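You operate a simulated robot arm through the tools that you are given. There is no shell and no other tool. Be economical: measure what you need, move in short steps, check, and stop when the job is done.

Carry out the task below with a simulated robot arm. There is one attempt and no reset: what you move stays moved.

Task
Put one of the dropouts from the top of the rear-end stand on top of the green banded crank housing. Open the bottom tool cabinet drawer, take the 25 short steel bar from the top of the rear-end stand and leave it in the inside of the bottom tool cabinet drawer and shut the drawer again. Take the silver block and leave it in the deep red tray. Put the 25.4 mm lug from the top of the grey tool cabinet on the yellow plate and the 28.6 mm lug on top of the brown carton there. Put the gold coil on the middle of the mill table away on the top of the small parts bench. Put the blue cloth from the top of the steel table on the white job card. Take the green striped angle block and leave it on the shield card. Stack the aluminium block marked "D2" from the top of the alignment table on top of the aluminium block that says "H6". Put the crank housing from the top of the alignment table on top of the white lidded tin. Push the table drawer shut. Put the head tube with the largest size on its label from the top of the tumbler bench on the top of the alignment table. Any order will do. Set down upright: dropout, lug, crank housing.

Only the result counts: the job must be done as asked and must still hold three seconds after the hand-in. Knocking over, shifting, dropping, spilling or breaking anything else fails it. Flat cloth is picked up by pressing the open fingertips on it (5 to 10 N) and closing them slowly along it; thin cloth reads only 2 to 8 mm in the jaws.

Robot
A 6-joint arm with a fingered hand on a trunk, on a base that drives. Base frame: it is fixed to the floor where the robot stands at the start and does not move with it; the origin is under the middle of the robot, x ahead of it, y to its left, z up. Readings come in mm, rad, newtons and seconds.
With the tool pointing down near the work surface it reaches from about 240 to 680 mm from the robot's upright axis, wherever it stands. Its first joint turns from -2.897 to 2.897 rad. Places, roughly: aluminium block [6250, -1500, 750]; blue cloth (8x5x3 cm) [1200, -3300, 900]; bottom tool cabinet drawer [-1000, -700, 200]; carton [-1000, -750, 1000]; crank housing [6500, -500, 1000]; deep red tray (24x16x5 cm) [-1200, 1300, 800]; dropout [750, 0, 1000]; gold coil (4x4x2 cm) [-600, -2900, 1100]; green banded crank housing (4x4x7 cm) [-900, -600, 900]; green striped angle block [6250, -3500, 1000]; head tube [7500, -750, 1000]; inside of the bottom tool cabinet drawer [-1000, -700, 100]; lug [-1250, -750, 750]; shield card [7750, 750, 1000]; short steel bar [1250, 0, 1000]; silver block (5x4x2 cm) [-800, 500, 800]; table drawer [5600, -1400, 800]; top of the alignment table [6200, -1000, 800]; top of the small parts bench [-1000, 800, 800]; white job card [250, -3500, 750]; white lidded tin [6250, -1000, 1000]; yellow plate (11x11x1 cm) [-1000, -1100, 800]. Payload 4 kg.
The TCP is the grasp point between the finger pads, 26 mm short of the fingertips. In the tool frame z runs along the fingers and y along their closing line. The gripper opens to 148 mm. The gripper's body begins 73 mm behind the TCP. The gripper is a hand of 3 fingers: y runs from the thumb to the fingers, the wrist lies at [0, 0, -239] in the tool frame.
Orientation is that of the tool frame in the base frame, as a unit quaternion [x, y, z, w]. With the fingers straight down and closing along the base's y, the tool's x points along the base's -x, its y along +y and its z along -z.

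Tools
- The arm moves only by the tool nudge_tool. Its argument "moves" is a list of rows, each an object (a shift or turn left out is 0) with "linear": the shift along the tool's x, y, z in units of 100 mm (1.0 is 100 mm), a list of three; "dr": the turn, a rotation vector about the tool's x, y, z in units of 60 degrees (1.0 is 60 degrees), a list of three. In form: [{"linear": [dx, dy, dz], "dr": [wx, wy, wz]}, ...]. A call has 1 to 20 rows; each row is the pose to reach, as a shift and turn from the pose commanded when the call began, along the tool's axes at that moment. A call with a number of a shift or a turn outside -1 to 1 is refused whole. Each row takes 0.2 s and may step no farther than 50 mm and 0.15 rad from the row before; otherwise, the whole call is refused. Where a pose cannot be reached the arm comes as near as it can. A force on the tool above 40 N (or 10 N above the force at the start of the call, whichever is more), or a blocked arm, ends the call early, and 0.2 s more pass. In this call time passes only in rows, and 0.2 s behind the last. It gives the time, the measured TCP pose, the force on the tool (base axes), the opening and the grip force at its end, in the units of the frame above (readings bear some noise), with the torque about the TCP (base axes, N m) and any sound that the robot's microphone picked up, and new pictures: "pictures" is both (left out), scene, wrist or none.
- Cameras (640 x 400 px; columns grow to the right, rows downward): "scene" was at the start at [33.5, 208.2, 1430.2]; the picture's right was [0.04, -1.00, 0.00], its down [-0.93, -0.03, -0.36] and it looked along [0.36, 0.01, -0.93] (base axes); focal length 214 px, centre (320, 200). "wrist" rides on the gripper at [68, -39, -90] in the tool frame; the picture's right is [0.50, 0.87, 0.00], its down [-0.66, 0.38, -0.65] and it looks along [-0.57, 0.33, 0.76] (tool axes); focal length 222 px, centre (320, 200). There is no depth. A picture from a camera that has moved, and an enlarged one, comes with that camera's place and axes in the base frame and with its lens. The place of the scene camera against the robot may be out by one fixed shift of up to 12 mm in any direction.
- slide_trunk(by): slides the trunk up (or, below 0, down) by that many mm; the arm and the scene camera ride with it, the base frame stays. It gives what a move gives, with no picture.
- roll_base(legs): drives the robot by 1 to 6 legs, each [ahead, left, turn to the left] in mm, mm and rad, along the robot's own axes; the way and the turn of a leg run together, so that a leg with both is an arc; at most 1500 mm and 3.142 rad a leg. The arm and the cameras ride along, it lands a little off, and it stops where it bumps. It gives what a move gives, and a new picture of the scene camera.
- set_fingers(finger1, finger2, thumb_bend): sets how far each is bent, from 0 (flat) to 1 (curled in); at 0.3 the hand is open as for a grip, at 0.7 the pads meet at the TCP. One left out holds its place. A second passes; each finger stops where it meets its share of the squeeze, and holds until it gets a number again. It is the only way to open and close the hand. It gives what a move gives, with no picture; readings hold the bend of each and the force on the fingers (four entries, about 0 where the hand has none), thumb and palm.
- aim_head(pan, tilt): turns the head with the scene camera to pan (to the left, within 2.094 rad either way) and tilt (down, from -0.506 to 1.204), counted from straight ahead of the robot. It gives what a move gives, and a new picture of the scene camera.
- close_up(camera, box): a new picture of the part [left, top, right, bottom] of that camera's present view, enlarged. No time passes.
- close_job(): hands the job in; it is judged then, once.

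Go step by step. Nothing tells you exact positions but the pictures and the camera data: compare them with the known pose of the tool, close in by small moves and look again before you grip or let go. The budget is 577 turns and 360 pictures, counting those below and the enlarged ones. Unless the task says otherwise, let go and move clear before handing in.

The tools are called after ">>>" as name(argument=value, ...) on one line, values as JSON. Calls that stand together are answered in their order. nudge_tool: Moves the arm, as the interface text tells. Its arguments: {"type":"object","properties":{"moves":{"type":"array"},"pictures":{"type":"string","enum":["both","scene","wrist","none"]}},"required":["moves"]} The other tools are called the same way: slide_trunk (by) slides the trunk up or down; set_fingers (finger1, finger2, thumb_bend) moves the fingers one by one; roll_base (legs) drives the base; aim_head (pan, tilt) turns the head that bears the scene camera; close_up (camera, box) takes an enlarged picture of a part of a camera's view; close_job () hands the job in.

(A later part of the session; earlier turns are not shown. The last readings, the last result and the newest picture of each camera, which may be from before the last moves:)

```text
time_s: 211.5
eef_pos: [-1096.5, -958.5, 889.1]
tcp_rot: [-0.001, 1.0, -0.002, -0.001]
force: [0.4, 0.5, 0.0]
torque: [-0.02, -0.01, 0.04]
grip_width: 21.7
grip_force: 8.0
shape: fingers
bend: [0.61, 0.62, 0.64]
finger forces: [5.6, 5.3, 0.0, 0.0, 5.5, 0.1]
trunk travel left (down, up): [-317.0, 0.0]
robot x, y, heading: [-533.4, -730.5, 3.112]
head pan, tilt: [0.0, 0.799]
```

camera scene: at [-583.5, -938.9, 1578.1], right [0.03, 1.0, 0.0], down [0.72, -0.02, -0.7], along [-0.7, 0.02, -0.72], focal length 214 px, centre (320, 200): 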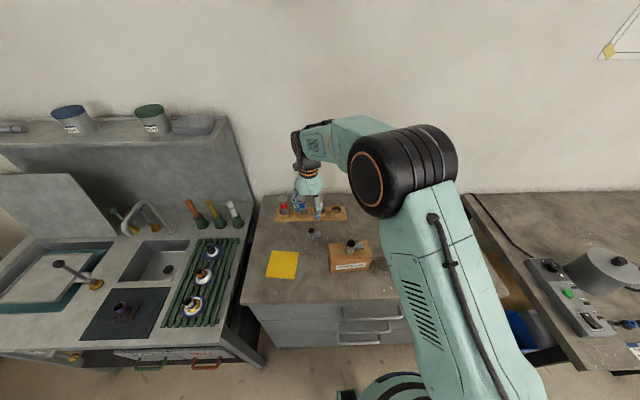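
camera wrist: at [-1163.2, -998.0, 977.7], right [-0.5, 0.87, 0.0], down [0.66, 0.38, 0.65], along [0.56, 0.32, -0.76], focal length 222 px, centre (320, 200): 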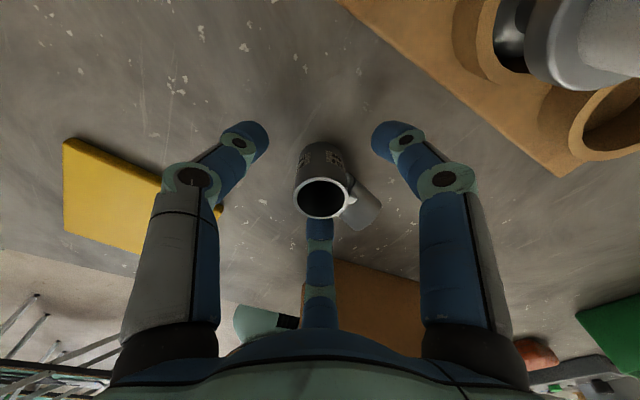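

>>> nudge_tool(moves=[{"linear": [0, 0, -0.2]}, {"linear": [0, 0, -0.6]}, {"linear": [0, 0, -1.0]}], pictures="none")

>>> nudge_tool(moves=[{"linear": [-0.3, -0.35, 0]}, {"linear": [-0.65, -0.7, 0]}, {"linear": [-1.0, -1.0, 0]}], pictures="none")

>>> nudge_tool(moves=[{"linear": [-0.22, -0.04, 0.3]}], pictures="wrist")

```text
time_s: 212.3
eef_pos: [-1094.9, -957.5, 986.8]
tcp_rot: [-0.001, 1.0, -0.001, -0.001]
force: [1.1, -0.2, -1.0]
torque: [-0.01, -0.01, -0.02]
grip_width: 22.0
grip_force: 7.9
shape: fingers
bend: [0.61, 0.62, 0.64]
finger forces: [5.7, 5.1, 0.0, 0.0, 5.7, 0.0]
trunk travel left (down, up): [-317.0, 0.0]
robot x, y, heading: [-530.4, -729.5, 3.115]
head pan, tilt: [0.0, 0.799]
```

```text
time_s: 213.1
eef_pos: [-992.0, -1060.3, 989.9]
tcp_rot: [0.0, 1.0, -0.002, -0.001]
force: [0.7, 0.2, -0.7]
torque: [0.02, 0.0, 0.03]
grip_width: 22.0
grip_force: 7.9
shape: fingers
bend: [0.61, 0.62, 0.64]
finger forces: [5.5, 5.0, 0.0, 0.1, 5.5, 0.1]
trunk travel left (down, up): [-317.0, 0.0]
robot x, y, heading: [-531.7, -726.9, 3.115]
head pan, tilt: [0.0, 0.799]
```

```text
time_s: 213.5
eef_pos: [-970.0, -1066.8, 959.9]
tcp_rot: [-0.001, 1.0, -0.001, -0.002]
force: [-0.1, 0.1, -1.0]
torque: [0.01, -0.01, -0.04]
grip_width: 21.9
grip_force: 8.6
shape: fingers
bend: [0.61, 0.62, 0.64]
finger forces: [5.7, 5.2, 0.1, 0.1, 5.6, 0.0]
trunk travel left (down, up): [-317.0, 0.0]
robot x, y, heading: [-530.9, -729.0, 3.117]
head pan, tilt: [0.0, 0.799]
camera wrist: at [-1036.9, -1104.8, 1048.0], right [-0.5, 0.87, 0.0], down [0.66, 0.38, 0.65], along [0.56, 0.32, -0.76], focal length 222 px, centre (320, 200)
```

wrist: 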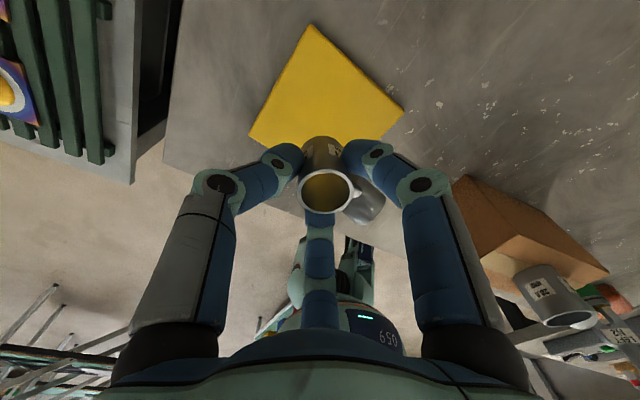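

>>> nudge_tool(moves=[{"linear": [0.02, 0.02, 0.3]}, {"linear": [0.02, 0.02, 0.56]}], pictures="none")

>>> nudge_tool(moves=[{"linear": [0, 0, 0.04]}], pictures="none")

```text
time_s: 214.1
eef_pos: [-973.9, -1061.4, 901.9]
tcp_rot: [-0.001, 1.0, -0.002, 0.0]
force: [-0.3, -0.2, -0.5]
torque: [0.0, 0.0, 0.01]
grip_width: 21.9
grip_force: 8.1
shape: fingers
bend: [0.61, 0.62, 0.64]
finger forces: [5.7, 5.0, 0.0, 0.0, 5.5, 0.0]
trunk travel left (down, up): [-317.0, 0.0]
robot x, y, heading: [-529.0, -727.4, 3.115]
head pan, tilt: [0.0, 0.799]
```

```text
time_s: 214.5
eef_pos: [-974.4, -1062.2, 897.7]
tcp_rot: [0.0, 1.0, -0.001, -0.003]
force: [0.1, 0.8, 1.9]
torque: [0.01, 0.03, -0.02]
grip_width: 21.8
grip_force: 8.9
shape: fingers
bend: [0.62, 0.62, 0.64]
finger forces: [5.9, 5.6, 0.0, 0.1, 6.0, 0.1]
trunk travel left (down, up): [-317.0, 0.0]
robot x, y, heading: [-531.9, -730.1, 3.115]
head pan, tilt: [0.0, 0.799]
```

>>> set_fingers(finger1=0.52, finger2=0.52, thumb_bend=0.52)

>>> nudge_tool(moves=[{"linear": [0, 0, -0.2]}, {"linear": [0, 0, -0.6]}, {"linear": [0, 0, -1.0]}], pictures="wrist")

```text
time_s: 215.5
eef_pos: [-973.8, -1062.0, 899.2]
tcp_rot: [-0.001, 1.0, -0.001, -0.001]
force: [0.1, 0.3, 0.0]
torque: [-0.01, -0.04, -0.03]
grip_width: 55.0
grip_force: 0.1
shape: fingers
bend: [0.52, 0.52, 0.52]
finger forces: [0.0, 0.1, 0.0, 0.0, 0.0, 0.0]
trunk travel left (down, up): [-317.0, 0.0]
robot x, y, heading: [-528.2, -730.4, 3.11]
head pan, tilt: [0.0, 0.799]
```

```text
time_s: 216.3
eef_pos: [-973.4, -1061.2, 998.9]
tcp_rot: [-0.001, 1.0, -0.002, -0.001]
force: [-0.1, 0.0, -0.6]
torque: [0.04, -0.01, 0.03]
grip_width: 55.6
grip_force: 0.1
shape: fingers
bend: [0.52, 0.52, 0.52]
finger forces: [0.0, 0.0, 0.0, 0.0, 0.1, 0.0]
trunk travel left (down, up): [-317.0, 0.0]
robot x, y, heading: [-529.2, -729.5, 3.114]
head pan, tilt: [0.0, 0.799]
camera wrist: at [-1040.4, -1099.0, 1088.1], right [-0.5, 0.87, 0.0], down [0.66, 0.38, 0.65], along [0.56, 0.32, -0.76], focal length 222 px, centre (320, 200)
```

wrist: 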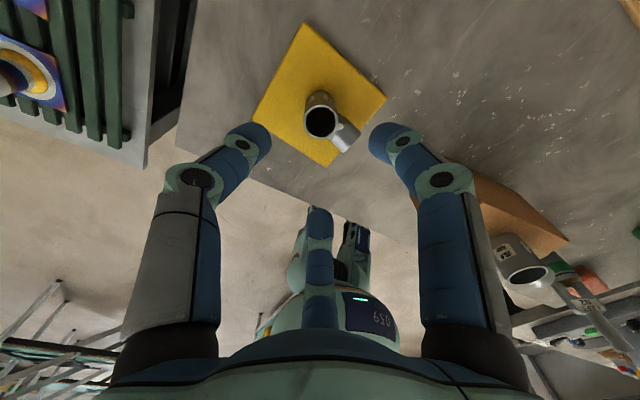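

Both lugs are placed. Now retreat and inspect the cabinet's drawer handles.

>>> nudge_tool(moves=[{"linear": [0, 0.1, -0.45]}, {"linear": [-0.3, 0.3, -0.8]}, {"linear": [-0.6, 0.6, -0.8]}, {"linear": [-0.9, 0.9, -0.8]}], pictures="none")

>>> roll_base(legs=[[-450, -100, 0]])

>>> aim_head(pan=0.1, tilt=1.0)

```text
refused: row 2 steps farther than a row can; nothing moved
```

```text
time_s: 219.1
eef_pos: [-523.7, -974.3, 999.1]
tcp_rot: [-0.003, 1.0, -0.002, -0.002]
force: [-0.8, -0.5, -1.4]
torque: [0.02, 0.0, -0.01]
grip_width: 55.0
grip_force: 0.1
shape: fingers
bend: [0.52, 0.52, 0.52]
finger forces: [0.0, 0.0, 0.0, 0.1, 0.1, 0.0]
trunk travel left (down, up): [-317.0, 0.0]
robot x, y, heading: [-81.1, -640.6, 3.115]
head pan, tilt: [0.0, 0.799]
camera scene: at [-133.6, -851.7, 1578.0], right [0.02, 1.0, 0.0], down [0.72, -0.02, -0.7], along [-0.7, 0.02, -0.72], focal length 214 px, centre (320, 200)
```

scene: 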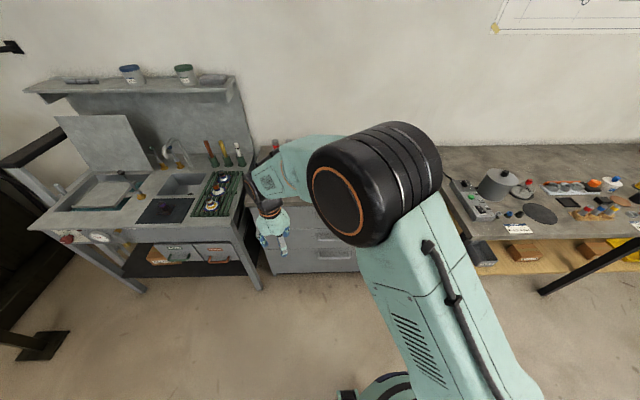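

```text
time_s: 219.8
eef_pos: [-522.2, -973.6, 998.3]
tcp_rot: [-0.002, 1.0, -0.002, -0.001]
force: [-1.0, 0.5, 1.0]
torque: [-0.01, 0.02, 0.0]
grip_width: 55.2
grip_force: 0.1
shape: fingers
bend: [0.52, 0.52, 0.52]
finger forces: [0.0, 0.2, 0.1, 0.0, 0.0, 0.1]
trunk travel left (down, up): [-317.0, 0.0]
robot x, y, heading: [-86.5, -641.8, 3.116]
head pan, tilt: [0.099, 1.0]
camera scene: at [-122.7, -859.0, 1562.8], right [-0.08, 1.0, 0.0], down [0.84, 0.06, -0.54], along [-0.54, -0.04, -0.84], focal length 214 px, centre (320, 200)
```

scene: 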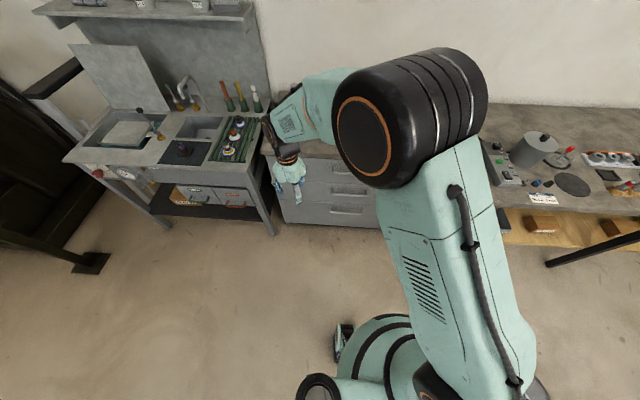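

>>> nudge_tool(moves=[{"linear": [0, 0.49, 0]}, {"linear": [0, 0.98, 0]}], pictures="none")

>>> nudge_tool(moves=[{"linear": [0, 0.49, 0]}, {"linear": [0, 0.98, 0]}], pictures="none")

>>> nudge_tool(moves=[{"linear": [0, 0.49, 0]}, {"linear": [0, 0.98, 0]}], pictures="none")

>>> nudge_tool(moves=[{"linear": [0, 0.49, 0]}, {"linear": [0, 0.98, 0]}], pictures="scene")

```text
time_s: 220.4
eef_pos: [-521.8, -875.4, 998.6]
tcp_rot: [-0.002, 1.0, -0.003, -0.001]
force: [0.0, 0.3, 0.1]
torque: [-0.01, -0.01, 0.0]
grip_width: 55.3
grip_force: 0.1
shape: fingers
bend: [0.52, 0.52, 0.52]
finger forces: [0.1, 0.0, 0.1, 0.1, 0.1, 0.0]
trunk travel left (down, up): [-317.0, 0.0]
robot x, y, heading: [-83.0, -638.0, 3.115]
head pan, tilt: [0.099, 1.0]
```

```text
time_s: 221.0
eef_pos: [-522.5, -776.2, 998.6]
tcp_rot: [-0.003, 1.0, -0.001, 0.0]
force: [-0.6, -0.1, -0.7]
torque: [0.01, 0.01, 0.02]
grip_width: 55.1
grip_force: 0.1
shape: fingers
bend: [0.52, 0.52, 0.52]
finger forces: [0.1, 0.0, 0.1, 0.0, 0.0, 0.0]
trunk travel left (down, up): [-317.0, 0.0]
robot x, y, heading: [-80.6, -636.5, 3.118]
head pan, tilt: [0.099, 1.0]
```

```text
time_s: 221.6
eef_pos: [-522.4, -679.9, 1000.3]
tcp_rot: [-0.002, 1.0, -0.003, -0.001]
force: [0.2, 0.4, 0.1]
torque: [-0.01, -0.01, 0.01]
grip_width: 55.2
grip_force: 0.1
shape: fingers
bend: [0.52, 0.52, 0.52]
finger forces: [0.0, 0.0, 0.1, 0.0, 0.0, 0.1]
trunk travel left (down, up): [-317.0, 0.0]
robot x, y, heading: [-80.7, -637.7, 3.117]
head pan, tilt: [0.099, 1.0]
```

```text
time_s: 222.2
eef_pos: [-523.8, -580.9, 996.2]
tcp_rot: [-0.003, 1.0, -0.003, -0.001]
force: [-0.9, 0.3, -0.2]
torque: [0.07, 0.01, 0.02]
grip_width: 55.3
grip_force: 0.1
shape: fingers
bend: [0.52, 0.52, 0.52]
finger forces: [0.1, 0.1, 0.1, 0.0, 0.1, 0.0]
trunk travel left (down, up): [-317.0, 0.0]
robot x, y, heading: [-83.6, -636.7, 3.118]
head pan, tilt: [0.099, 1.0]
camera scene: at [-122.7, -858.4, 1562.9], right [-0.08, 1.0, 0.0], down [0.84, 0.06, -0.54], along [-0.54, -0.04, -0.84], focal length 214 px, centre (320, 200)
```

scene: 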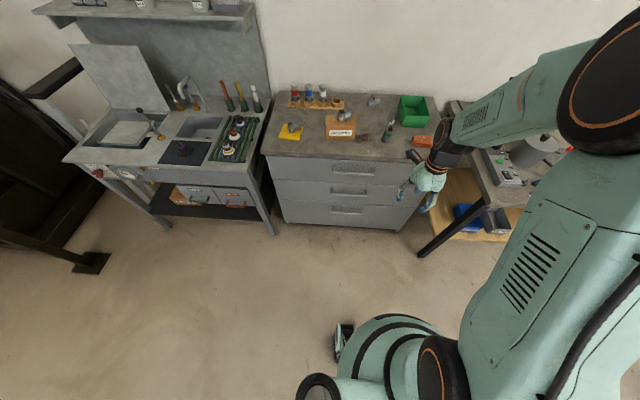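

>>> close_up(camera="scene", box=[250, 140, 430, 240])

>>> slide_trunk(by=-300)

>>> close_up(camera="scene", box=[240, 60, 460, 220])

```text
3.56 times, centred on (340, 190) of scene
camera zoom: at [-122.7, -858.4, 1562.9], right [-0.08, 1.0, 0.0], down [0.84, 0.06, -0.54], along [-0.54, -0.04, -0.84], focal length 763 px, centre (249, 236)
```

zoom: 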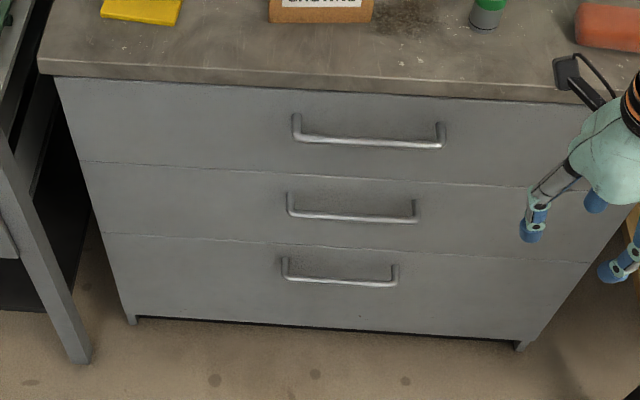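

```text
time_s: 225.2
eef_pos: [-524.1, -581.0, 696.6]
tcp_rot: [-0.002, 1.0, -0.001, -0.002]
force: [-0.4, -0.6, 0.1]
torque: [0.02, -0.01, 0.0]
grip_width: 55.3
grip_force: 0.1
shape: fingers
bend: [0.52, 0.52, 0.52]
finger forces: [0.0, 0.0, 0.1, 0.0, 0.1, 0.0]
trunk travel left (down, up): [-17.0, 300.0]
robot x, y, heading: [-85.5, -640.5, 3.115]
head pan, tilt: [0.099, 1.0]
```

```text
2.50 times, centred on (350, 140) of scene
camera zoom: at [-177.2, -857.7, 1255.3], right [-0.08, 1.0, 0.0], down [0.84, 0.06, -0.54], along [-0.54, -0.04, -0.84], focal length 536 px, centre (245, 350)
```

zoom: 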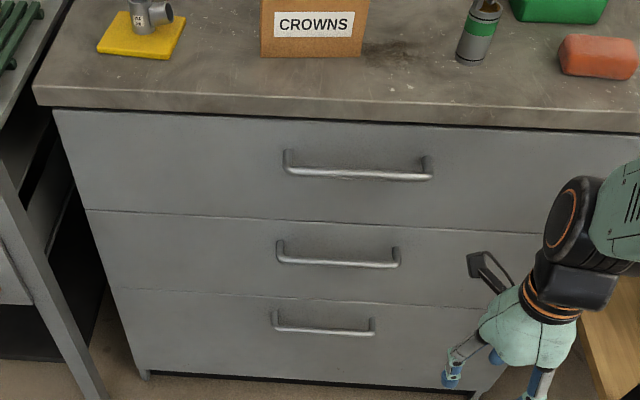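

The bottom handle is at about x≈-810, y≈-745, z≈361. I'll turn and tilt the tool to 45° so the thumb can hook behind the bar.

>>> nudge_tool(moves=[{"dr": [0, 0, 0.14]}, {"dr": [0, 0, 0.28]}, {"dr": [0, 0, 0.42]}, {"dr": [0, 0, 0.56]}, {"dr": [0, 0, 0.7]}, {"dr": [0, 0, 0.84]}, {"dr": [0, 0, 0.98]}], pictures="none")

>>> nudge_tool(moves=[{"dr": [0, 0, 0.12]}, {"dr": [0.14, 0, 0.18]}, {"dr": [0.28, 0, 0.18]}, {"dr": [0.42, 0, 0.18]}, {"dr": [0.56, 0, 0.18]}, {"dr": [0.7, 0, 0.18]}], pictures="both")

```text
time_s: 226.8
eef_pos: [-524.3, -581.8, 696.9]
tcp_rot: [0.489, 0.872, -0.002, 0.0]
force: [0.4, -0.1, 1.3]
torque: [-0.02, -0.03, -0.02]
grip_width: 55.2
grip_force: 0.0
shape: fingers
bend: [0.52, 0.52, 0.52]
finger forces: [0.0, 0.0, 0.0, 0.0, 0.0, 0.0]
trunk travel left (down, up): [-17.0, 300.0]
robot x, y, heading: [-82.2, -640.4, 3.116]
head pan, tilt: [0.099, 1.0]
```

```text
refused: row 2 steps farther than a row can; nothing moved
```

>>> nudge_tool(moves=[{"dr": [0.14, 0, 0]}, {"dr": [0.28, 0, 0]}, {"dr": [0.42, 0, 0]}, {"dr": [0.56, 0, 0]}, {"dr": [0.7, 0, 0]}, {"dr": [0.8, 0, 0]}], pictures="both")

```text
time_s: 228.2
eef_pos: [-524.5, -581.1, 697.0]
tcp_rot: [0.447, 0.795, -0.357, -0.2]
force: [-0.3, 0.2, 1.4]
torque: [0.03, 0.0, -0.02]
grip_width: 55.1
grip_force: 0.1
shape: fingers
bend: [0.52, 0.52, 0.52]
finger forces: [0.0, 0.0, 0.0, 0.0, 0.0, 0.1]
trunk travel left (down, up): [-17.0, 300.0]
robot x, y, heading: [-84.0, -639.9, 3.118]
head pan, tilt: [0.099, 1.0]
camera scene: at [-177.4, -857.6, 1255.2], right [-0.08, 1.0, 0.0], down [0.84, 0.06, -0.54], along [-0.54, -0.04, -0.84], focal length 214 px, centre (320, 200)
camera wrist: at [-524.1, -501.9, 784.7], right [0.23, 0.73, -0.65], down [0.97, -0.17, 0.15], along [0.0, -0.67, -0.75], focal length 222 px, centre (320, 200)
```

scene: 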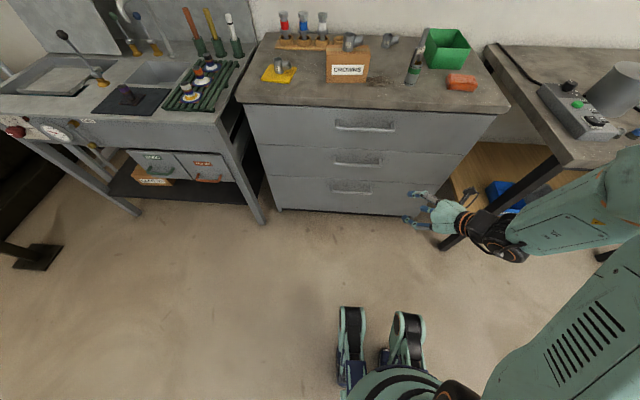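
wrist: 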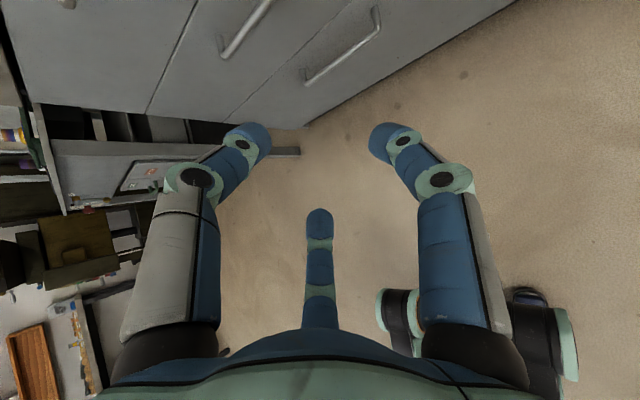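

>>> roll_base(legs=[[180, 120, 0]])

>>> nudge_tool(moves=[{"dr": [0, 0.08, 0.07]}, {"dr": [0, 0.16, 0.14]}, {"dr": [0, 0.249, 0.221]}], pictures="none")

```text
time_s: 229.9
eef_pos: [-708.5, -698.2, 697.4]
tcp_rot: [0.447, 0.796, -0.357, -0.198]
force: [-0.3, 0.7, 0.9]
torque: [0.02, -0.01, 0.01]
grip_width: 55.2
grip_force: 0.1
shape: fingers
bend: [0.52, 0.52, 0.52]
finger forces: [0.0, 0.0, 0.0, 0.0, 0.0, 0.0]
trunk travel left (down, up): [-17.0, 300.0]
robot x, y, heading: [-265.4, -757.8, 3.121]
head pan, tilt: [0.099, 1.0]
camera scene: at [-361.7, -972.2, 1255.2], right [-0.08, 1.0, 0.0], down [0.84, 0.06, -0.54], along [-0.54, -0.04, -0.84], focal length 214 px, centre (320, 200)
```

scene: 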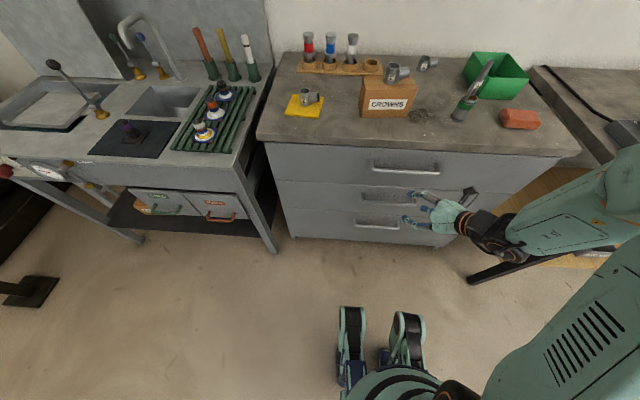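

```text
time_s: 230.7
eef_pos: [-709.4, -696.7, 695.8]
tcp_rot: [0.578, 0.707, -0.316, -0.258]
force: [0.3, -0.1, -0.9]
torque: [0.0, -0.03, -0.03]
grip_width: 55.1
grip_force: 0.0
shape: fingers
bend: [0.52, 0.52, 0.52]
finger forces: [0.0, 0.0, 0.1, 0.1, 0.1, 0.0]
trunk travel left (down, up): [-17.0, 300.0]
robot x, y, heading: [-265.6, -751.1, 3.12]
head pan, tilt: [0.099, 1.0]
```

>>> nudge_tool(moves=[{"linear": [0, 0.36, 0.32]}, {"linear": [0, 0.72, 0.64]}, {"linear": [0, 0.95, 0.85]}], pictures="none")

>>> nudge_tool(moves=[{"linear": [0, 0.36, 0.32]}, {"linear": [0, 0.72, 0.64]}, {"linear": [0, 0.95, 0.85]}], pictures="wrist")

```text
time_s: 231.5
eef_pos: [-708.7, -695.5, 569.1]
tcp_rot: [0.577, 0.707, -0.317, -0.258]
force: [0.0, 0.6, 0.3]
torque: [0.02, 0.0, 0.02]
grip_width: 55.0
grip_force: 0.2
shape: fingers
bend: [0.52, 0.52, 0.52]
finger forces: [0.0, 0.1, 0.1, 0.1, 0.0, 0.0]
trunk travel left (down, up): [-17.0, 300.0]
robot x, y, heading: [-268.5, -754.6, 3.121]
head pan, tilt: [0.099, 1.0]
```

```text
time_s: 232.3
eef_pos: [-708.7, -696.1, 443.2]
tcp_rot: [0.577, 0.707, -0.317, -0.259]
force: [-0.6, -0.2, -0.4]
torque: [-0.02, 0.01, -0.02]
grip_width: 55.2
grip_force: 0.1
shape: fingers
bend: [0.52, 0.52, 0.52]
finger forces: [0.1, 0.0, 0.0, 0.1, 0.0, 0.0]
trunk travel left (down, up): [-17.0, 300.0]
robot x, y, heading: [-267.9, -751.3, 3.122]
head pan, tilt: [0.099, 1.0]
camera wrist: at [-681.9, -620.6, 530.8], right [0.47, 0.6, -0.65], down [0.86, -0.49, 0.15], along [-0.23, -0.62, -0.75], focal length 222 px, centre (320, 200)
```

wrist: 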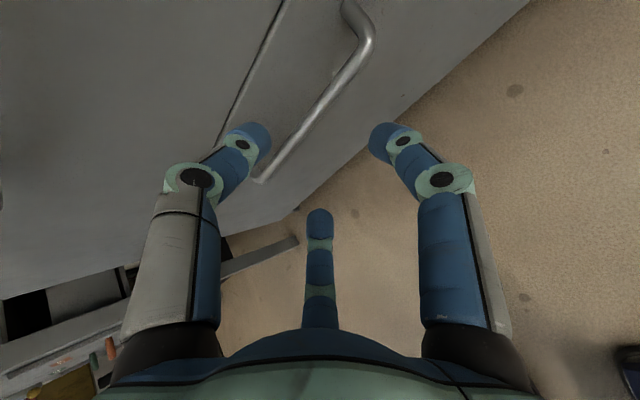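

Bar at x≈-814, z≈350. Pre-shape the hand and approach diagonally so the thumb goes behind the bar.

>>> set_fingers(finger1=0.5, finger2=0.5, thumb_bend=0.62)

>>> nudge_tool(moves=[{"linear": [-0.07, -0.02, 0.31]}, {"linear": [-0.145, -0.043, 0.62]}, {"linear": [-0.145, -0.043, 0.9]}], pictures="wrist")

```text
time_s: 233.3
eef_pos: [-709.4, -695.0, 443.6]
tcp_rot: [0.577, 0.707, -0.317, -0.258]
force: [-1.2, 0.9, 0.1]
torque: [0.03, 0.03, 0.0]
grip_width: 43.5
grip_force: 0.1
shape: fingers
bend: [0.5, 0.5, 0.62]
finger forces: [0.0, 0.0, 0.1, 0.0, 0.1, 0.0]
trunk travel left (down, up): [-17.0, 300.0]
robot x, y, heading: [-265.8, -754.8, 3.117]
head pan, tilt: [0.099, 1.0]
```

```text
time_s: 234.1
eef_pos: [-775.0, -725.7, 383.7]
tcp_rot: [0.578, 0.707, -0.317, -0.257]
force: [-0.1, -0.9, -0.2]
torque: [-0.01, 0.02, 0.02]
grip_width: 43.6
grip_force: 0.1
shape: fingers
bend: [0.5, 0.5, 0.62]
finger forces: [0.1, 0.0, 0.0, 0.0, 0.0, 0.0]
trunk travel left (down, up): [-17.0, 300.0]
robot x, y, heading: [-266.7, -752.3, 3.122]
head pan, tilt: [0.099, 1.0]
camera wrist: at [-746.9, -651.5, 472.1], right [0.47, 0.6, -0.65], down [0.86, -0.49, 0.15], along [-0.23, -0.62, -0.75], focal length 222 px, centre (320, 200)
```

wrist: 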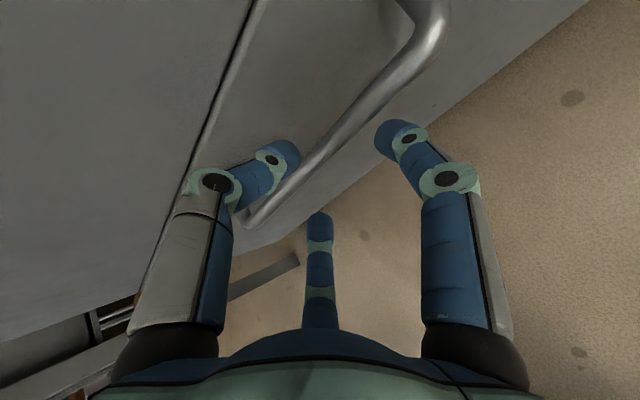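

>>> nudge_tool(moves=[{"linear": [0, -0.04, 0.08]}, {"linear": [0, -0.04, 0.15]}], pictures="wrist")

```text
time_s: 234.7
eef_pos: [-788.5, -728.6, 378.2]
tcp_rot: [0.577, 0.707, -0.317, -0.258]
force: [0.2, 0.2, -0.8]
torque: [-0.03, -0.02, -0.02]
grip_width: 43.4
grip_force: 0.1
shape: fingers
bend: [0.5, 0.5, 0.62]
finger forces: [0.0, 0.0, 0.0, 0.1, 0.0, 0.0]
trunk travel left (down, up): [-17.0, 300.0]
robot x, y, heading: [-267.8, -751.2, 3.122]
head pan, tilt: [0.099, 1.0]
camera wrist: at [-761.1, -654.2, 466.1], right [0.47, 0.6, -0.65], down [0.86, -0.49, 0.15], along [-0.23, -0.62, -0.75], focal length 222 px, centre (320, 200)
```

wrist: 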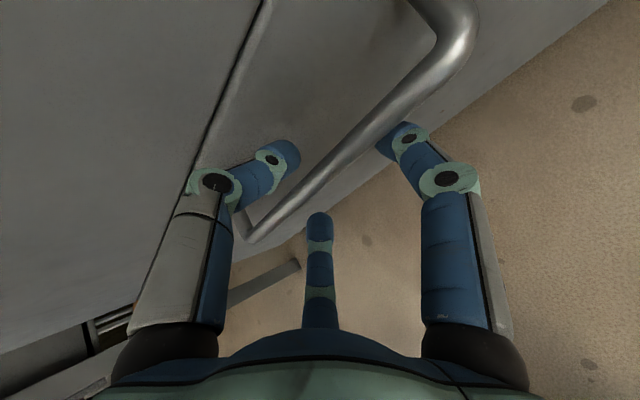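

>>> nudge_tool(moves=[{"linear": [0, 0, 0.06]}, {"linear": [0, 0, 0.12]}], pictures="wrist")

```text
time_s: 235.3
eef_pos: [-797.1, -730.0, 370.4]
tcp_rot: [0.577, 0.707, -0.317, -0.258]
force: [0.5, 0.5, 0.5]
torque: [-0.02, 0.01, -0.01]
grip_width: 43.4
grip_force: 0.1
shape: fingers
bend: [0.5, 0.5, 0.62]
finger forces: [0.0, 0.0, 0.0, 0.1, 0.1, 0.0]
trunk travel left (down, up): [-17.0, 300.0]
robot x, y, heading: [-268.0, -748.4, 3.121]
head pan, tilt: [0.099, 1.0]
camera wrist: at [-769.7, -655.2, 458.1], right [0.47, 0.6, -0.65], down [0.86, -0.49, 0.15], along [-0.23, -0.62, -0.75], focal length 222 px, centre (320, 200)
```

wrist: 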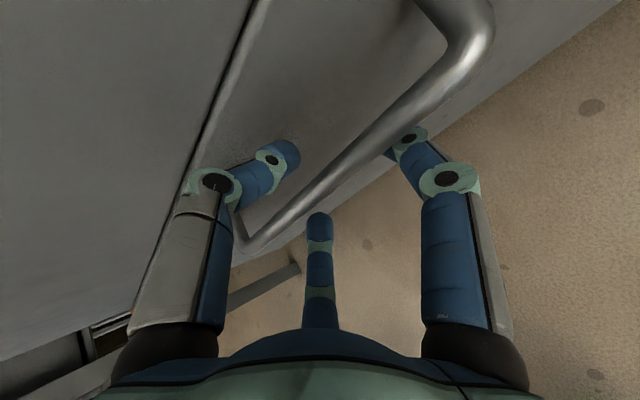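

>>> set_fingers(finger1=0.64, finger2=0.64, thumb_bend=0.7)

>>> close_up(camera="wrist", box=[200, 80, 460, 260])

```text
time_s: 236.3
eef_pos: [-797.0, -730.3, 370.5]
tcp_rot: [0.577, 0.707, -0.317, -0.257]
force: [-0.9, 1.2, -3.5]
torque: [-0.01, -0.03, -0.04]
grip_width: 18.1
grip_force: 3.3
shape: fingers
bend: [0.6, 0.62, 0.69]
finger forces: [3.3, 1.2, 0.1, 0.0, 2.4, 0.1]
trunk travel left (down, up): [-17.0, 300.0]
robot x, y, heading: [-264.7, -755.4, 3.114]
head pan, tilt: [0.099, 1.0]
```

```text
2.22 times, centred on (330, 170) of wrist
camera zoom: at [-769.7, -655.0, 458.0], right [0.47, 0.6, -0.65], down [0.86, -0.49, 0.15], along [-0.23, -0.62, -0.75], focal length 494 px, centre (298, 267)
```

zoom: 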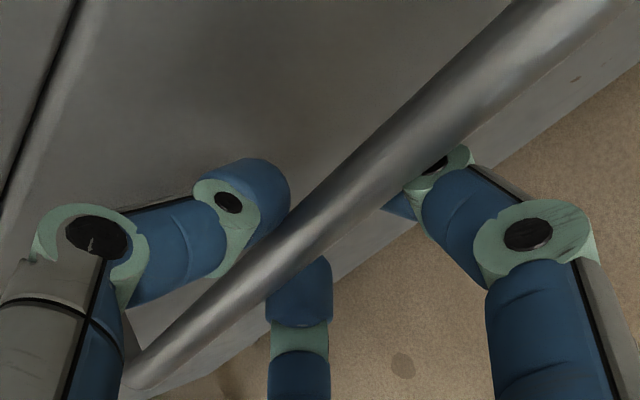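

The bar is between thumb and fingers. Squeeze and pull by driving back.

>>> set_fingers(finger1=0.7, finger2=0.7, thumb_bend=0.76)

>>> roll_base(legs=[[-80, 0, 0]])

```text
time_s: 237.3
eef_pos: [-797.3, -729.1, 370.2]
tcp_rot: [0.577, 0.707, -0.317, -0.258]
force: [-4.3, 0.1, -5.0]
torque: [-0.05, -0.02, 0.01]
grip_width: 13.8
grip_force: 9.7
shape: fingers
bend: [0.63, 0.64, 0.68]
finger forces: [6.0, 4.2, 0.0, 0.0, 9.8, 0.0]
trunk travel left (down, up): [-17.0, 300.0]
robot x, y, heading: [-265.2, -754.3, 3.121]
head pan, tilt: [0.099, 1.0]
```

```text
time_s: 238.3
eef_pos: [-718.3, -730.9, 370.1]
tcp_rot: [0.578, 0.707, -0.317, -0.258]
force: [-0.3, 8.0, -4.9]
torque: [0.03, -0.02, -0.13]
grip_width: 10.8
grip_force: 12.0
shape: fingers
bend: [0.65, 0.66, 0.72]
finger forces: [7.6, 5.6, 0.0, 0.1, 10.0, 0.1]
trunk travel left (down, up): [-17.0, 300.0]
robot x, y, heading: [-185.1, -753.0, 3.114]
head pan, tilt: [0.099, 1.0]
camera scene: at [-282.4, -973.6, 1255.2], right [-0.08, 1.0, 0.0], down [0.84, 0.07, -0.54], along [-0.54, -0.04, -0.84], focal length 214 px, centre (320, 200)
```

scene: 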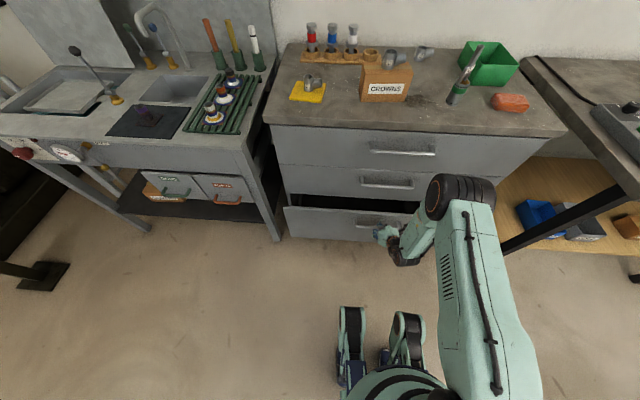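

It opens. Continue pulling.

>>> roll_base(legs=[[-230, 0, 0]])

```text
time_s: 240.1
eef_pos: [-484.7, -740.2, 369.6]
tcp_rot: [0.574, 0.71, -0.317, -0.257]
force: [-0.2, 15.0, -7.5]
torque: [0.07, -0.03, -0.27]
grip_width: 11.6
grip_force: 13.2
shape: fingers
bend: [0.63, 0.68, 0.72]
finger forces: [8.1, 6.9, 0.0, 0.0, 10.0, 0.1]
trunk travel left (down, up): [-17.0, 300.0]
robot x, y, heading: [46.3, -759.9, 3.125]
head pan, tilt: [0.099, 1.0]
camera scene: at [-47.6, -978.2, 1255.3], right [-0.08, 1.0, 0.0], down [0.84, 0.07, -0.54], along [-0.54, -0.05, -0.84], focal length 214 px, centre (320, 200)
```

scene: 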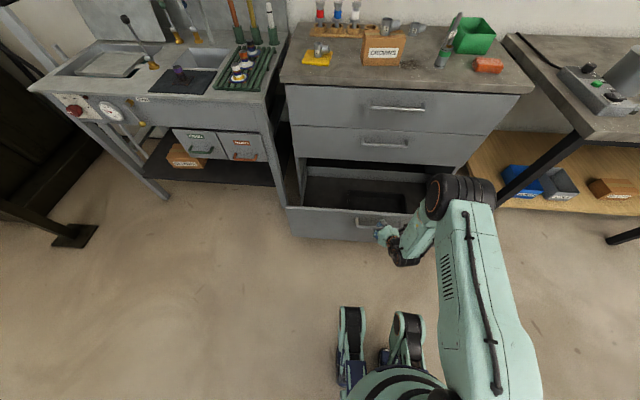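

Drawer is open ~310 mm. Release the handle and back out.

>>> set_fingers(finger1=0.5, finger2=0.5, thumb_bend=0.6)

>>> nudge_tool(moves=[{"linear": [0, 0, -0.2]}, {"linear": [0, 0, -0.6]}, {"linear": [0, 0, -1.0]}], pictures="wrist")

```text
time_s: 241.1
eef_pos: [-484.3, -739.7, 370.9]
tcp_rot: [0.575, 0.709, -0.318, -0.256]
force: [0.7, 0.1, -0.4]
torque: [-0.05, 0.0, -0.01]
grip_width: 46.3
grip_force: 0.3
shape: fingers
bend: [0.5, 0.5, 0.6]
finger forces: [0.3, 0.1, 0.0, 0.1, 0.0, 0.0]
trunk travel left (down, up): [-17.0, 300.0]
robot x, y, heading: [48.2, -761.5, 3.124]
head pan, tilt: [0.099, 1.0]
```

```text
time_s: 241.9
eef_pos: [-411.3, -723.6, 438.7]
tcp_rot: [0.574, 0.71, -0.318, -0.256]
force: [-0.1, 0.3, -0.2]
torque: [0.04, -0.02, 0.02]
grip_width: 47.0
grip_force: 0.1
shape: fingers
bend: [0.5, 0.5, 0.6]
finger forces: [0.1, 0.0, 0.1, 0.0, 0.0, 0.0]
trunk travel left (down, up): [-17.0, 300.0]
robot x, y, heading: [44.4, -755.4, 3.129]
head pan, tilt: [0.099, 1.0]
camera wrist: at [-383.8, -648.9, 526.5], right [0.46, 0.61, -0.65], down [0.86, -0.49, 0.15], along [-0.22, -0.63, -0.75], focal length 222 px, centre (320, 200)
```

wrist: 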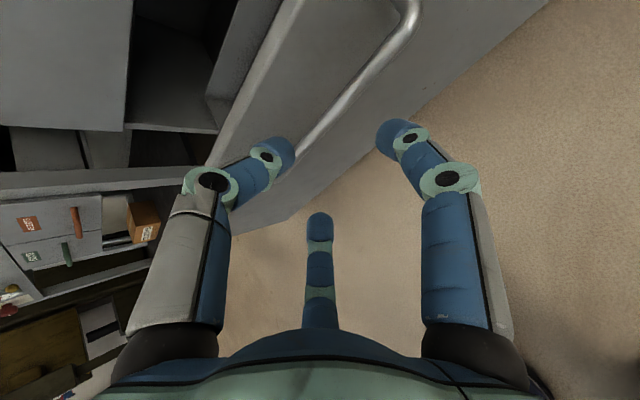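

Now raise the trunk, straighten the tool, and drive to the stand for the 25 mm bar (≈(1249,-60)).

>>> slide_trunk(by=300)

>>> nudge_tool(moves=[{"dr": [-0.14, 0, 0]}, {"dr": [-0.28, 0, 0]}, {"dr": [-0.42, 0, 0]}, {"linear": [0, -0.2, -0.2], "dr": [-0.56, 0, 0]}, {"linear": [0, -0.4, -0.4], "dr": [-0.7, 0, 0]}, {"linear": [0, -0.7, -0.7], "dr": [-0.8, 0, 0]}], pictures="none")

```text
time_s: 244.9
eef_pos: [-411.2, -725.1, 736.1]
tcp_rot: [0.575, 0.709, -0.318, -0.257]
force: [-0.5, 1.0, -0.1]
torque: [-0.01, 0.0, -0.02]
grip_width: 46.8
grip_force: 0.1
shape: fingers
bend: [0.5, 0.5, 0.6]
finger forces: [0.0, 0.1, 0.1, 0.1, 0.1, 0.0]
trunk travel left (down, up): [-317.0, 0.0]
robot x, y, heading: [46.9, -758.0, 3.126]
head pan, tilt: [0.099, 1.0]
```

```text
time_s: 246.3
eef_pos: [-419.7, -752.6, 814.5]
tcp_rot: [0.684, 0.724, -0.091, 0.003]
force: [2.2, 2.8, 0.2]
torque: [-0.16, 0.2, 0.06]
grip_width: 46.9
grip_force: 0.1
shape: fingers
bend: [0.5, 0.5, 0.6]
finger forces: [0.0, 0.1, 0.1, 0.0, 0.0, 0.0]
out of reach, approached as far as the arm can: row 5, 6
trunk travel left (down, up): [-317.0, 0.0]
robot x, y, heading: [44.0, -758.7, 3.119]
head pan, tilt: [0.099, 1.0]
```

>>> nudge_tool(moves=[{"linear": [0, 0, -0.1], "dr": [-0.032, 0.016, -0.122]}, {"linear": [0, 0, -0.2], "dr": [-0.063, 0.032, -0.244]}, {"linear": [0, 0, -0.4], "dr": [-0.095, 0.048, -0.367]}, {"linear": [0, 0, -0.6], "dr": [-0.126, 0.064, -0.489]}, {"linear": [0, 0, -0.9], "dr": [-0.158, 0.08, -0.611]}], pictures="none")

```text
time_s: 247.5
eef_pos: [-400.7, -732.8, 902.0]
tcp_rot: [0.347, 0.938, 0.029, -0.004]
force: [0.0, 0.0, -0.6]
torque: [0.01, -0.01, -0.02]
grip_width: 46.8
grip_force: 0.1
shape: fingers
bend: [0.5, 0.5, 0.6]
finger forces: [0.1, 0.1, 0.0, 0.0, 0.0, 0.0]
trunk travel left (down, up): [-317.0, 0.0]
robot x, y, heading: [42.6, -759.9, 3.124]
head pan, tilt: [0.099, 1.0]
```

>>> nudge_tool(moves=[{"linear": [0.1, 0.1, -0.45], "dr": [0.049, -0.026, 0]}, {"linear": [0.3, 0.35, -0.8], "dr": [0.049, -0.026, 0]}, {"linear": [0.55, 0.64, -1.0], "dr": [0.049, -0.026, 0]}, {"linear": [0.65, 0.76, -1.0], "dr": [0.049, -0.026, 0]}], pictures="none")

>>> nudge_tool(moves=[{"linear": [0, 0, -0.45]}, {"linear": [0, 0, -0.9]}], pictures="none")

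>>> roll_base(legs=[[0, 0, -1.55], [0, -1100, 0]])

```text
time_s: 248.5
eef_pos: [-403.3, -638.3, 1006.8]
tcp_rot: [0.347, 0.938, 0.0, 0.0]
force: [-0.2, 0.0, 1.0]
torque: [-0.01, 0.05, 0.01]
grip_width: 46.8
grip_force: 0.0
shape: fingers
bend: [0.5, 0.5, 0.6]
finger forces: [0.0, 0.0, 0.0, 0.0, 0.0, 0.1]
trunk travel left (down, up): [-317.0, 0.0]
robot x, y, heading: [43.2, -754.6, 3.121]
head pan, tilt: [0.099, 1.0]
```

```text
time_s: 249.1
eef_pos: [-402.7, -641.0, 1098.6]
tcp_rot: [0.348, 0.938, -0.001, -0.001]
force: [-1.0, 0.0, -1.0]
torque: [0.02, 0.01, -0.01]
grip_width: 46.8
grip_force: 0.0
shape: fingers
bend: [0.5, 0.5, 0.6]
finger forces: [0.0, 0.0, 0.1, 0.0, 0.0, 0.0]
trunk travel left (down, up): [-317.0, 0.0]
robot x, y, heading: [47.7, -757.8, 3.126]
head pan, tilt: [0.099, 1.0]
```

```text
time_s: 263.2
eef_pos: [1308.1, -324.4, 1097.6]
tcp_rot: [0.909, 0.416, -0.001, -0.001]
force: [0.4, 0.4, 1.1]
torque: [0.01, 0.0, -0.02]
grip_width: 46.7
grip_force: 0.0
shape: fingers
bend: [0.5, 0.5, 0.6]
finger forces: [0.0, 0.0, 0.1, 0.0, 0.0, 0.1]
trunk travel left (down, up): [-317.0, 0.0]
robot x, y, heading: [1184.9, -777.1, 1.555]
head pan, tilt: [0.099, 1.0]
camera scene: at [972.4, -737.3, 1562.8], right [1.0, 0.08, 0.0], down [0.07, -0.84, -0.54], along [-0.04, 0.54, -0.84], focal length 214 px, centre (320, 200)
```

scene: 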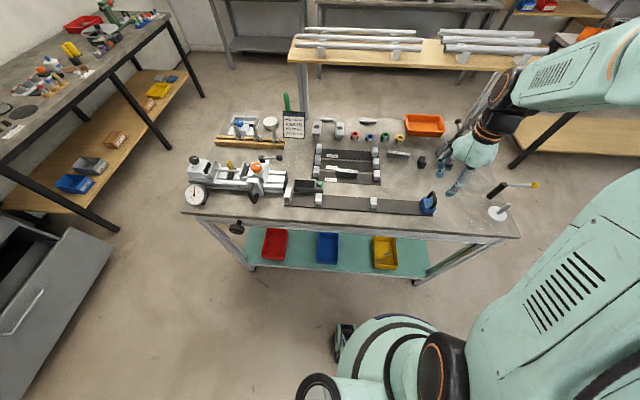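

>>> close_up(camera="scene", box=[300, 100, 500, 225])

```text
3.20 times, centred on (400, 162) of scene
camera zoom: at [972.4, -737.3, 1562.8], right [1.0, 0.08, 0.0], down [0.07, -0.84, -0.54], along [-0.04, 0.54, -0.84], focal length 686 px, centre (64, 320)
```

zoom: 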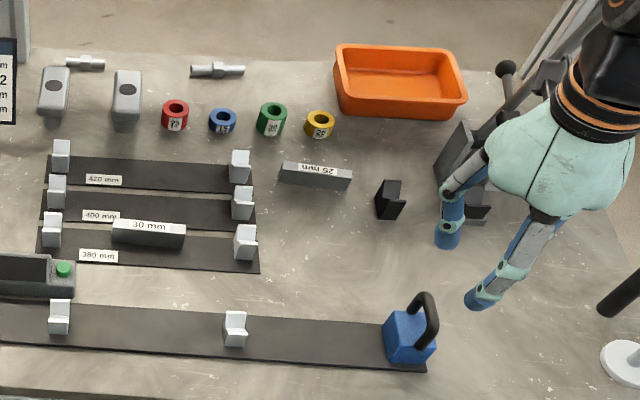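

The current finger orientation already suits the bar (one finger facing its near side, thumb and other finger its far side). Drive nearer and position above it.

>>> roll_base(legs=[[150, 45, 0]])

>>> set_fingers(finger1=0.48, finger2=0.48, thumb_bend=0.48)

```text
time_s: 264.6
eef_pos: [1263.4, -174.4, 1095.8]
tcp_rot: [0.909, 0.417, 0.0, 0.0]
force: [0.2, 0.3, -0.4]
torque: [-0.01, 0.02, 0.02]
grip_width: 46.7
grip_force: 0.1
shape: fingers
bend: [0.5, 0.5, 0.6]
finger forces: [0.0, 0.0, 0.0, 0.1, 0.0, 0.2]
trunk travel left (down, up): [-317.0, 0.0]
robot x, y, heading: [1145.7, -625.0, 1.553]
head pan, tilt: [0.099, 1.0]
camera scene: at [929.1, -586.1, 1562.6], right [1.0, 0.08, 0.0], down [0.07, -0.84, -0.54], along [-0.04, 0.54, -0.84], focal length 214 px, centre (320, 200)
```

scene: 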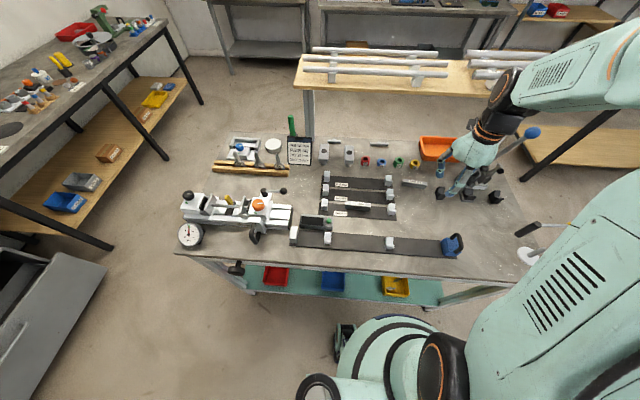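

```text
time_s: 265.6
eef_pos: [1264.2, -173.3, 1096.3]
tcp_rot: [0.909, 0.417, 0.0, 0.0]
force: [-0.5, 1.0, 0.1]
torque: [-0.01, 0.0, 0.01]
grip_width: 68.1
grip_force: 0.1
shape: fingers
bend: [0.48, 0.48, 0.48]
finger forces: [0.0, 0.1, 0.1, 0.0, 0.0, 0.1]
trunk travel left (down, up): [-317.0, 0.0]
robot x, y, heading: [1141.3, -624.1, 1.556]
head pan, tilt: [0.099, 1.0]
```

>>> nudge_tool(moves=[{"linear": [0.3, -0.26, 0.2]}, {"linear": [0.6, -0.52, 0.4]}, {"linear": [0.94, -0.81, 0.5]}], pictures="wrist")

```text
time_s: 266.4
eef_pos: [1263.3, -45.9, 1045.0]
tcp_rot: [0.909, 0.416, -0.001, 0.001]
force: [-0.1, -0.4, 0.9]
torque: [-0.03, -0.02, 0.01]
grip_width: 68.2
grip_force: 0.0
shape: fingers
bend: [0.48, 0.48, 0.48]
finger forces: [0.1, 0.0, 0.1, 0.0, 0.1, 0.0]
trunk travel left (down, up): [-317.0, 0.0]
robot x, y, heading: [1142.4, -621.8, 1.557]
head pan, tilt: [0.099, 1.0]
camera wrist: at [1278.0, 30.6, 1134.2], right [0.98, -0.19, 0.0], down [-0.14, -0.74, 0.65], along [-0.12, -0.64, -0.76], focal length 222 px, centre (320, 200)
```

wrist: 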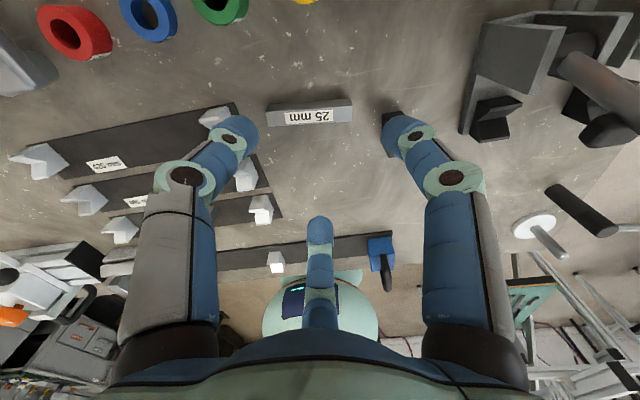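

>>> nudge_tool(moves=[{"linear": [-0.06, -0.07, 0.4]}, {"linear": [-0.06, -0.07, 0.85]}], pictures="wrist")

```text
time_s: 267.0
eef_pos: [1252.3, -47.1, 960.3]
tcp_rot: [0.909, 0.417, -0.001, -0.001]
force: [-0.3, -0.4, 0.2]
torque: [0.04, 0.01, 0.01]
grip_width: 68.2
grip_force: 0.0
shape: fingers
bend: [0.48, 0.48, 0.48]
finger forces: [0.1, 0.0, 0.0, 0.0, 0.1, 0.0]
trunk travel left (down, up): [-317.0, 0.0]
robot x, y, heading: [1146.3, -624.7, 1.552]
head pan, tilt: [0.099, 1.0]
camera wrist: at [1268.4, 29.2, 1049.8], right [0.98, -0.19, 0.0], down [-0.14, -0.74, 0.65], along [-0.12, -0.64, -0.76], focal length 222 px, centre (320, 200)
```

wrist: 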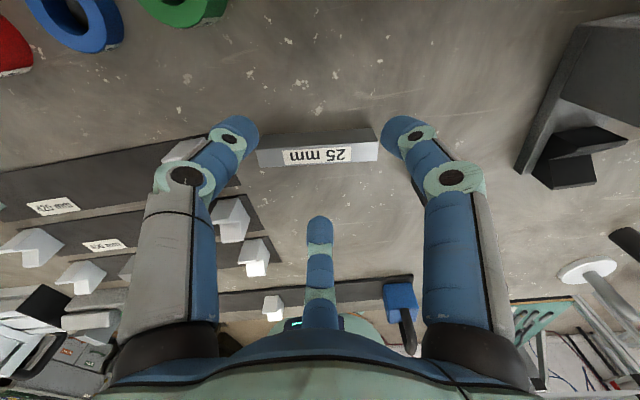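

>>> set_fingers(finger1=0.56, finger2=0.56, thumb_bend=0.56)

>>> nudge_tool(moves=[{"linear": [0, 0, 0.25]}, {"linear": [0, 0, 0.42]}], pictures="wrist")

```text
time_s: 268.0
eef_pos: [1253.6, -46.9, 961.4]
tcp_rot: [0.909, 0.416, 0.001, -0.001]
force: [0.1, 0.5, 0.0]
torque: [0.04, 0.01, 0.03]
grip_width: 43.0
grip_force: 0.0
shape: fingers
bend: [0.56, 0.56, 0.56]
finger forces: [0.0, 0.1, 0.1, 0.1, 0.0, 0.0]
trunk travel left (down, up): [-317.0, 0.0]
robot x, y, heading: [1142.4, -622.5, 1.557]
head pan, tilt: [0.099, 1.0]
```

```text
time_s: 268.6
eef_pos: [1253.9, -48.3, 920.3]
tcp_rot: [0.909, 0.417, 0.0, -0.001]
force: [-0.2, -0.1, 0.2]
torque: [-0.04, -0.02, -0.03]
grip_width: 42.9
grip_force: 0.0
shape: fingers
bend: [0.56, 0.56, 0.56]
finger forces: [0.0, 0.0, 0.1, 0.0, 0.1, 0.0]
trunk travel left (down, up): [-317.0, 0.0]
robot x, y, heading: [1145.6, -622.8, 1.556]
head pan, tilt: [0.099, 1.0]
camera wrist: at [1269.5, 28.5, 1008.5], right [0.98, -0.19, 0.0], down [-0.14, -0.74, 0.65], along [-0.12, -0.64, -0.76], focal length 222 px, centre (320, 200)
```

wrist: 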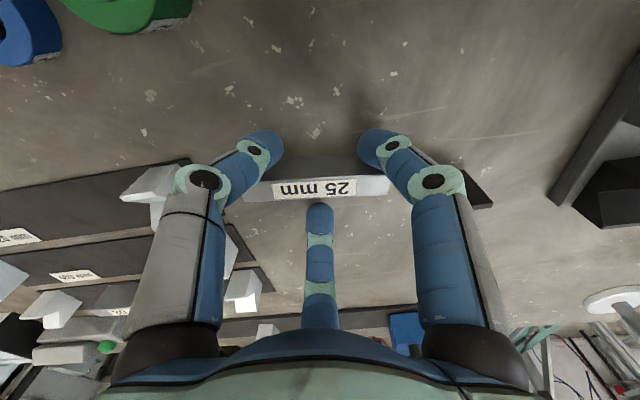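

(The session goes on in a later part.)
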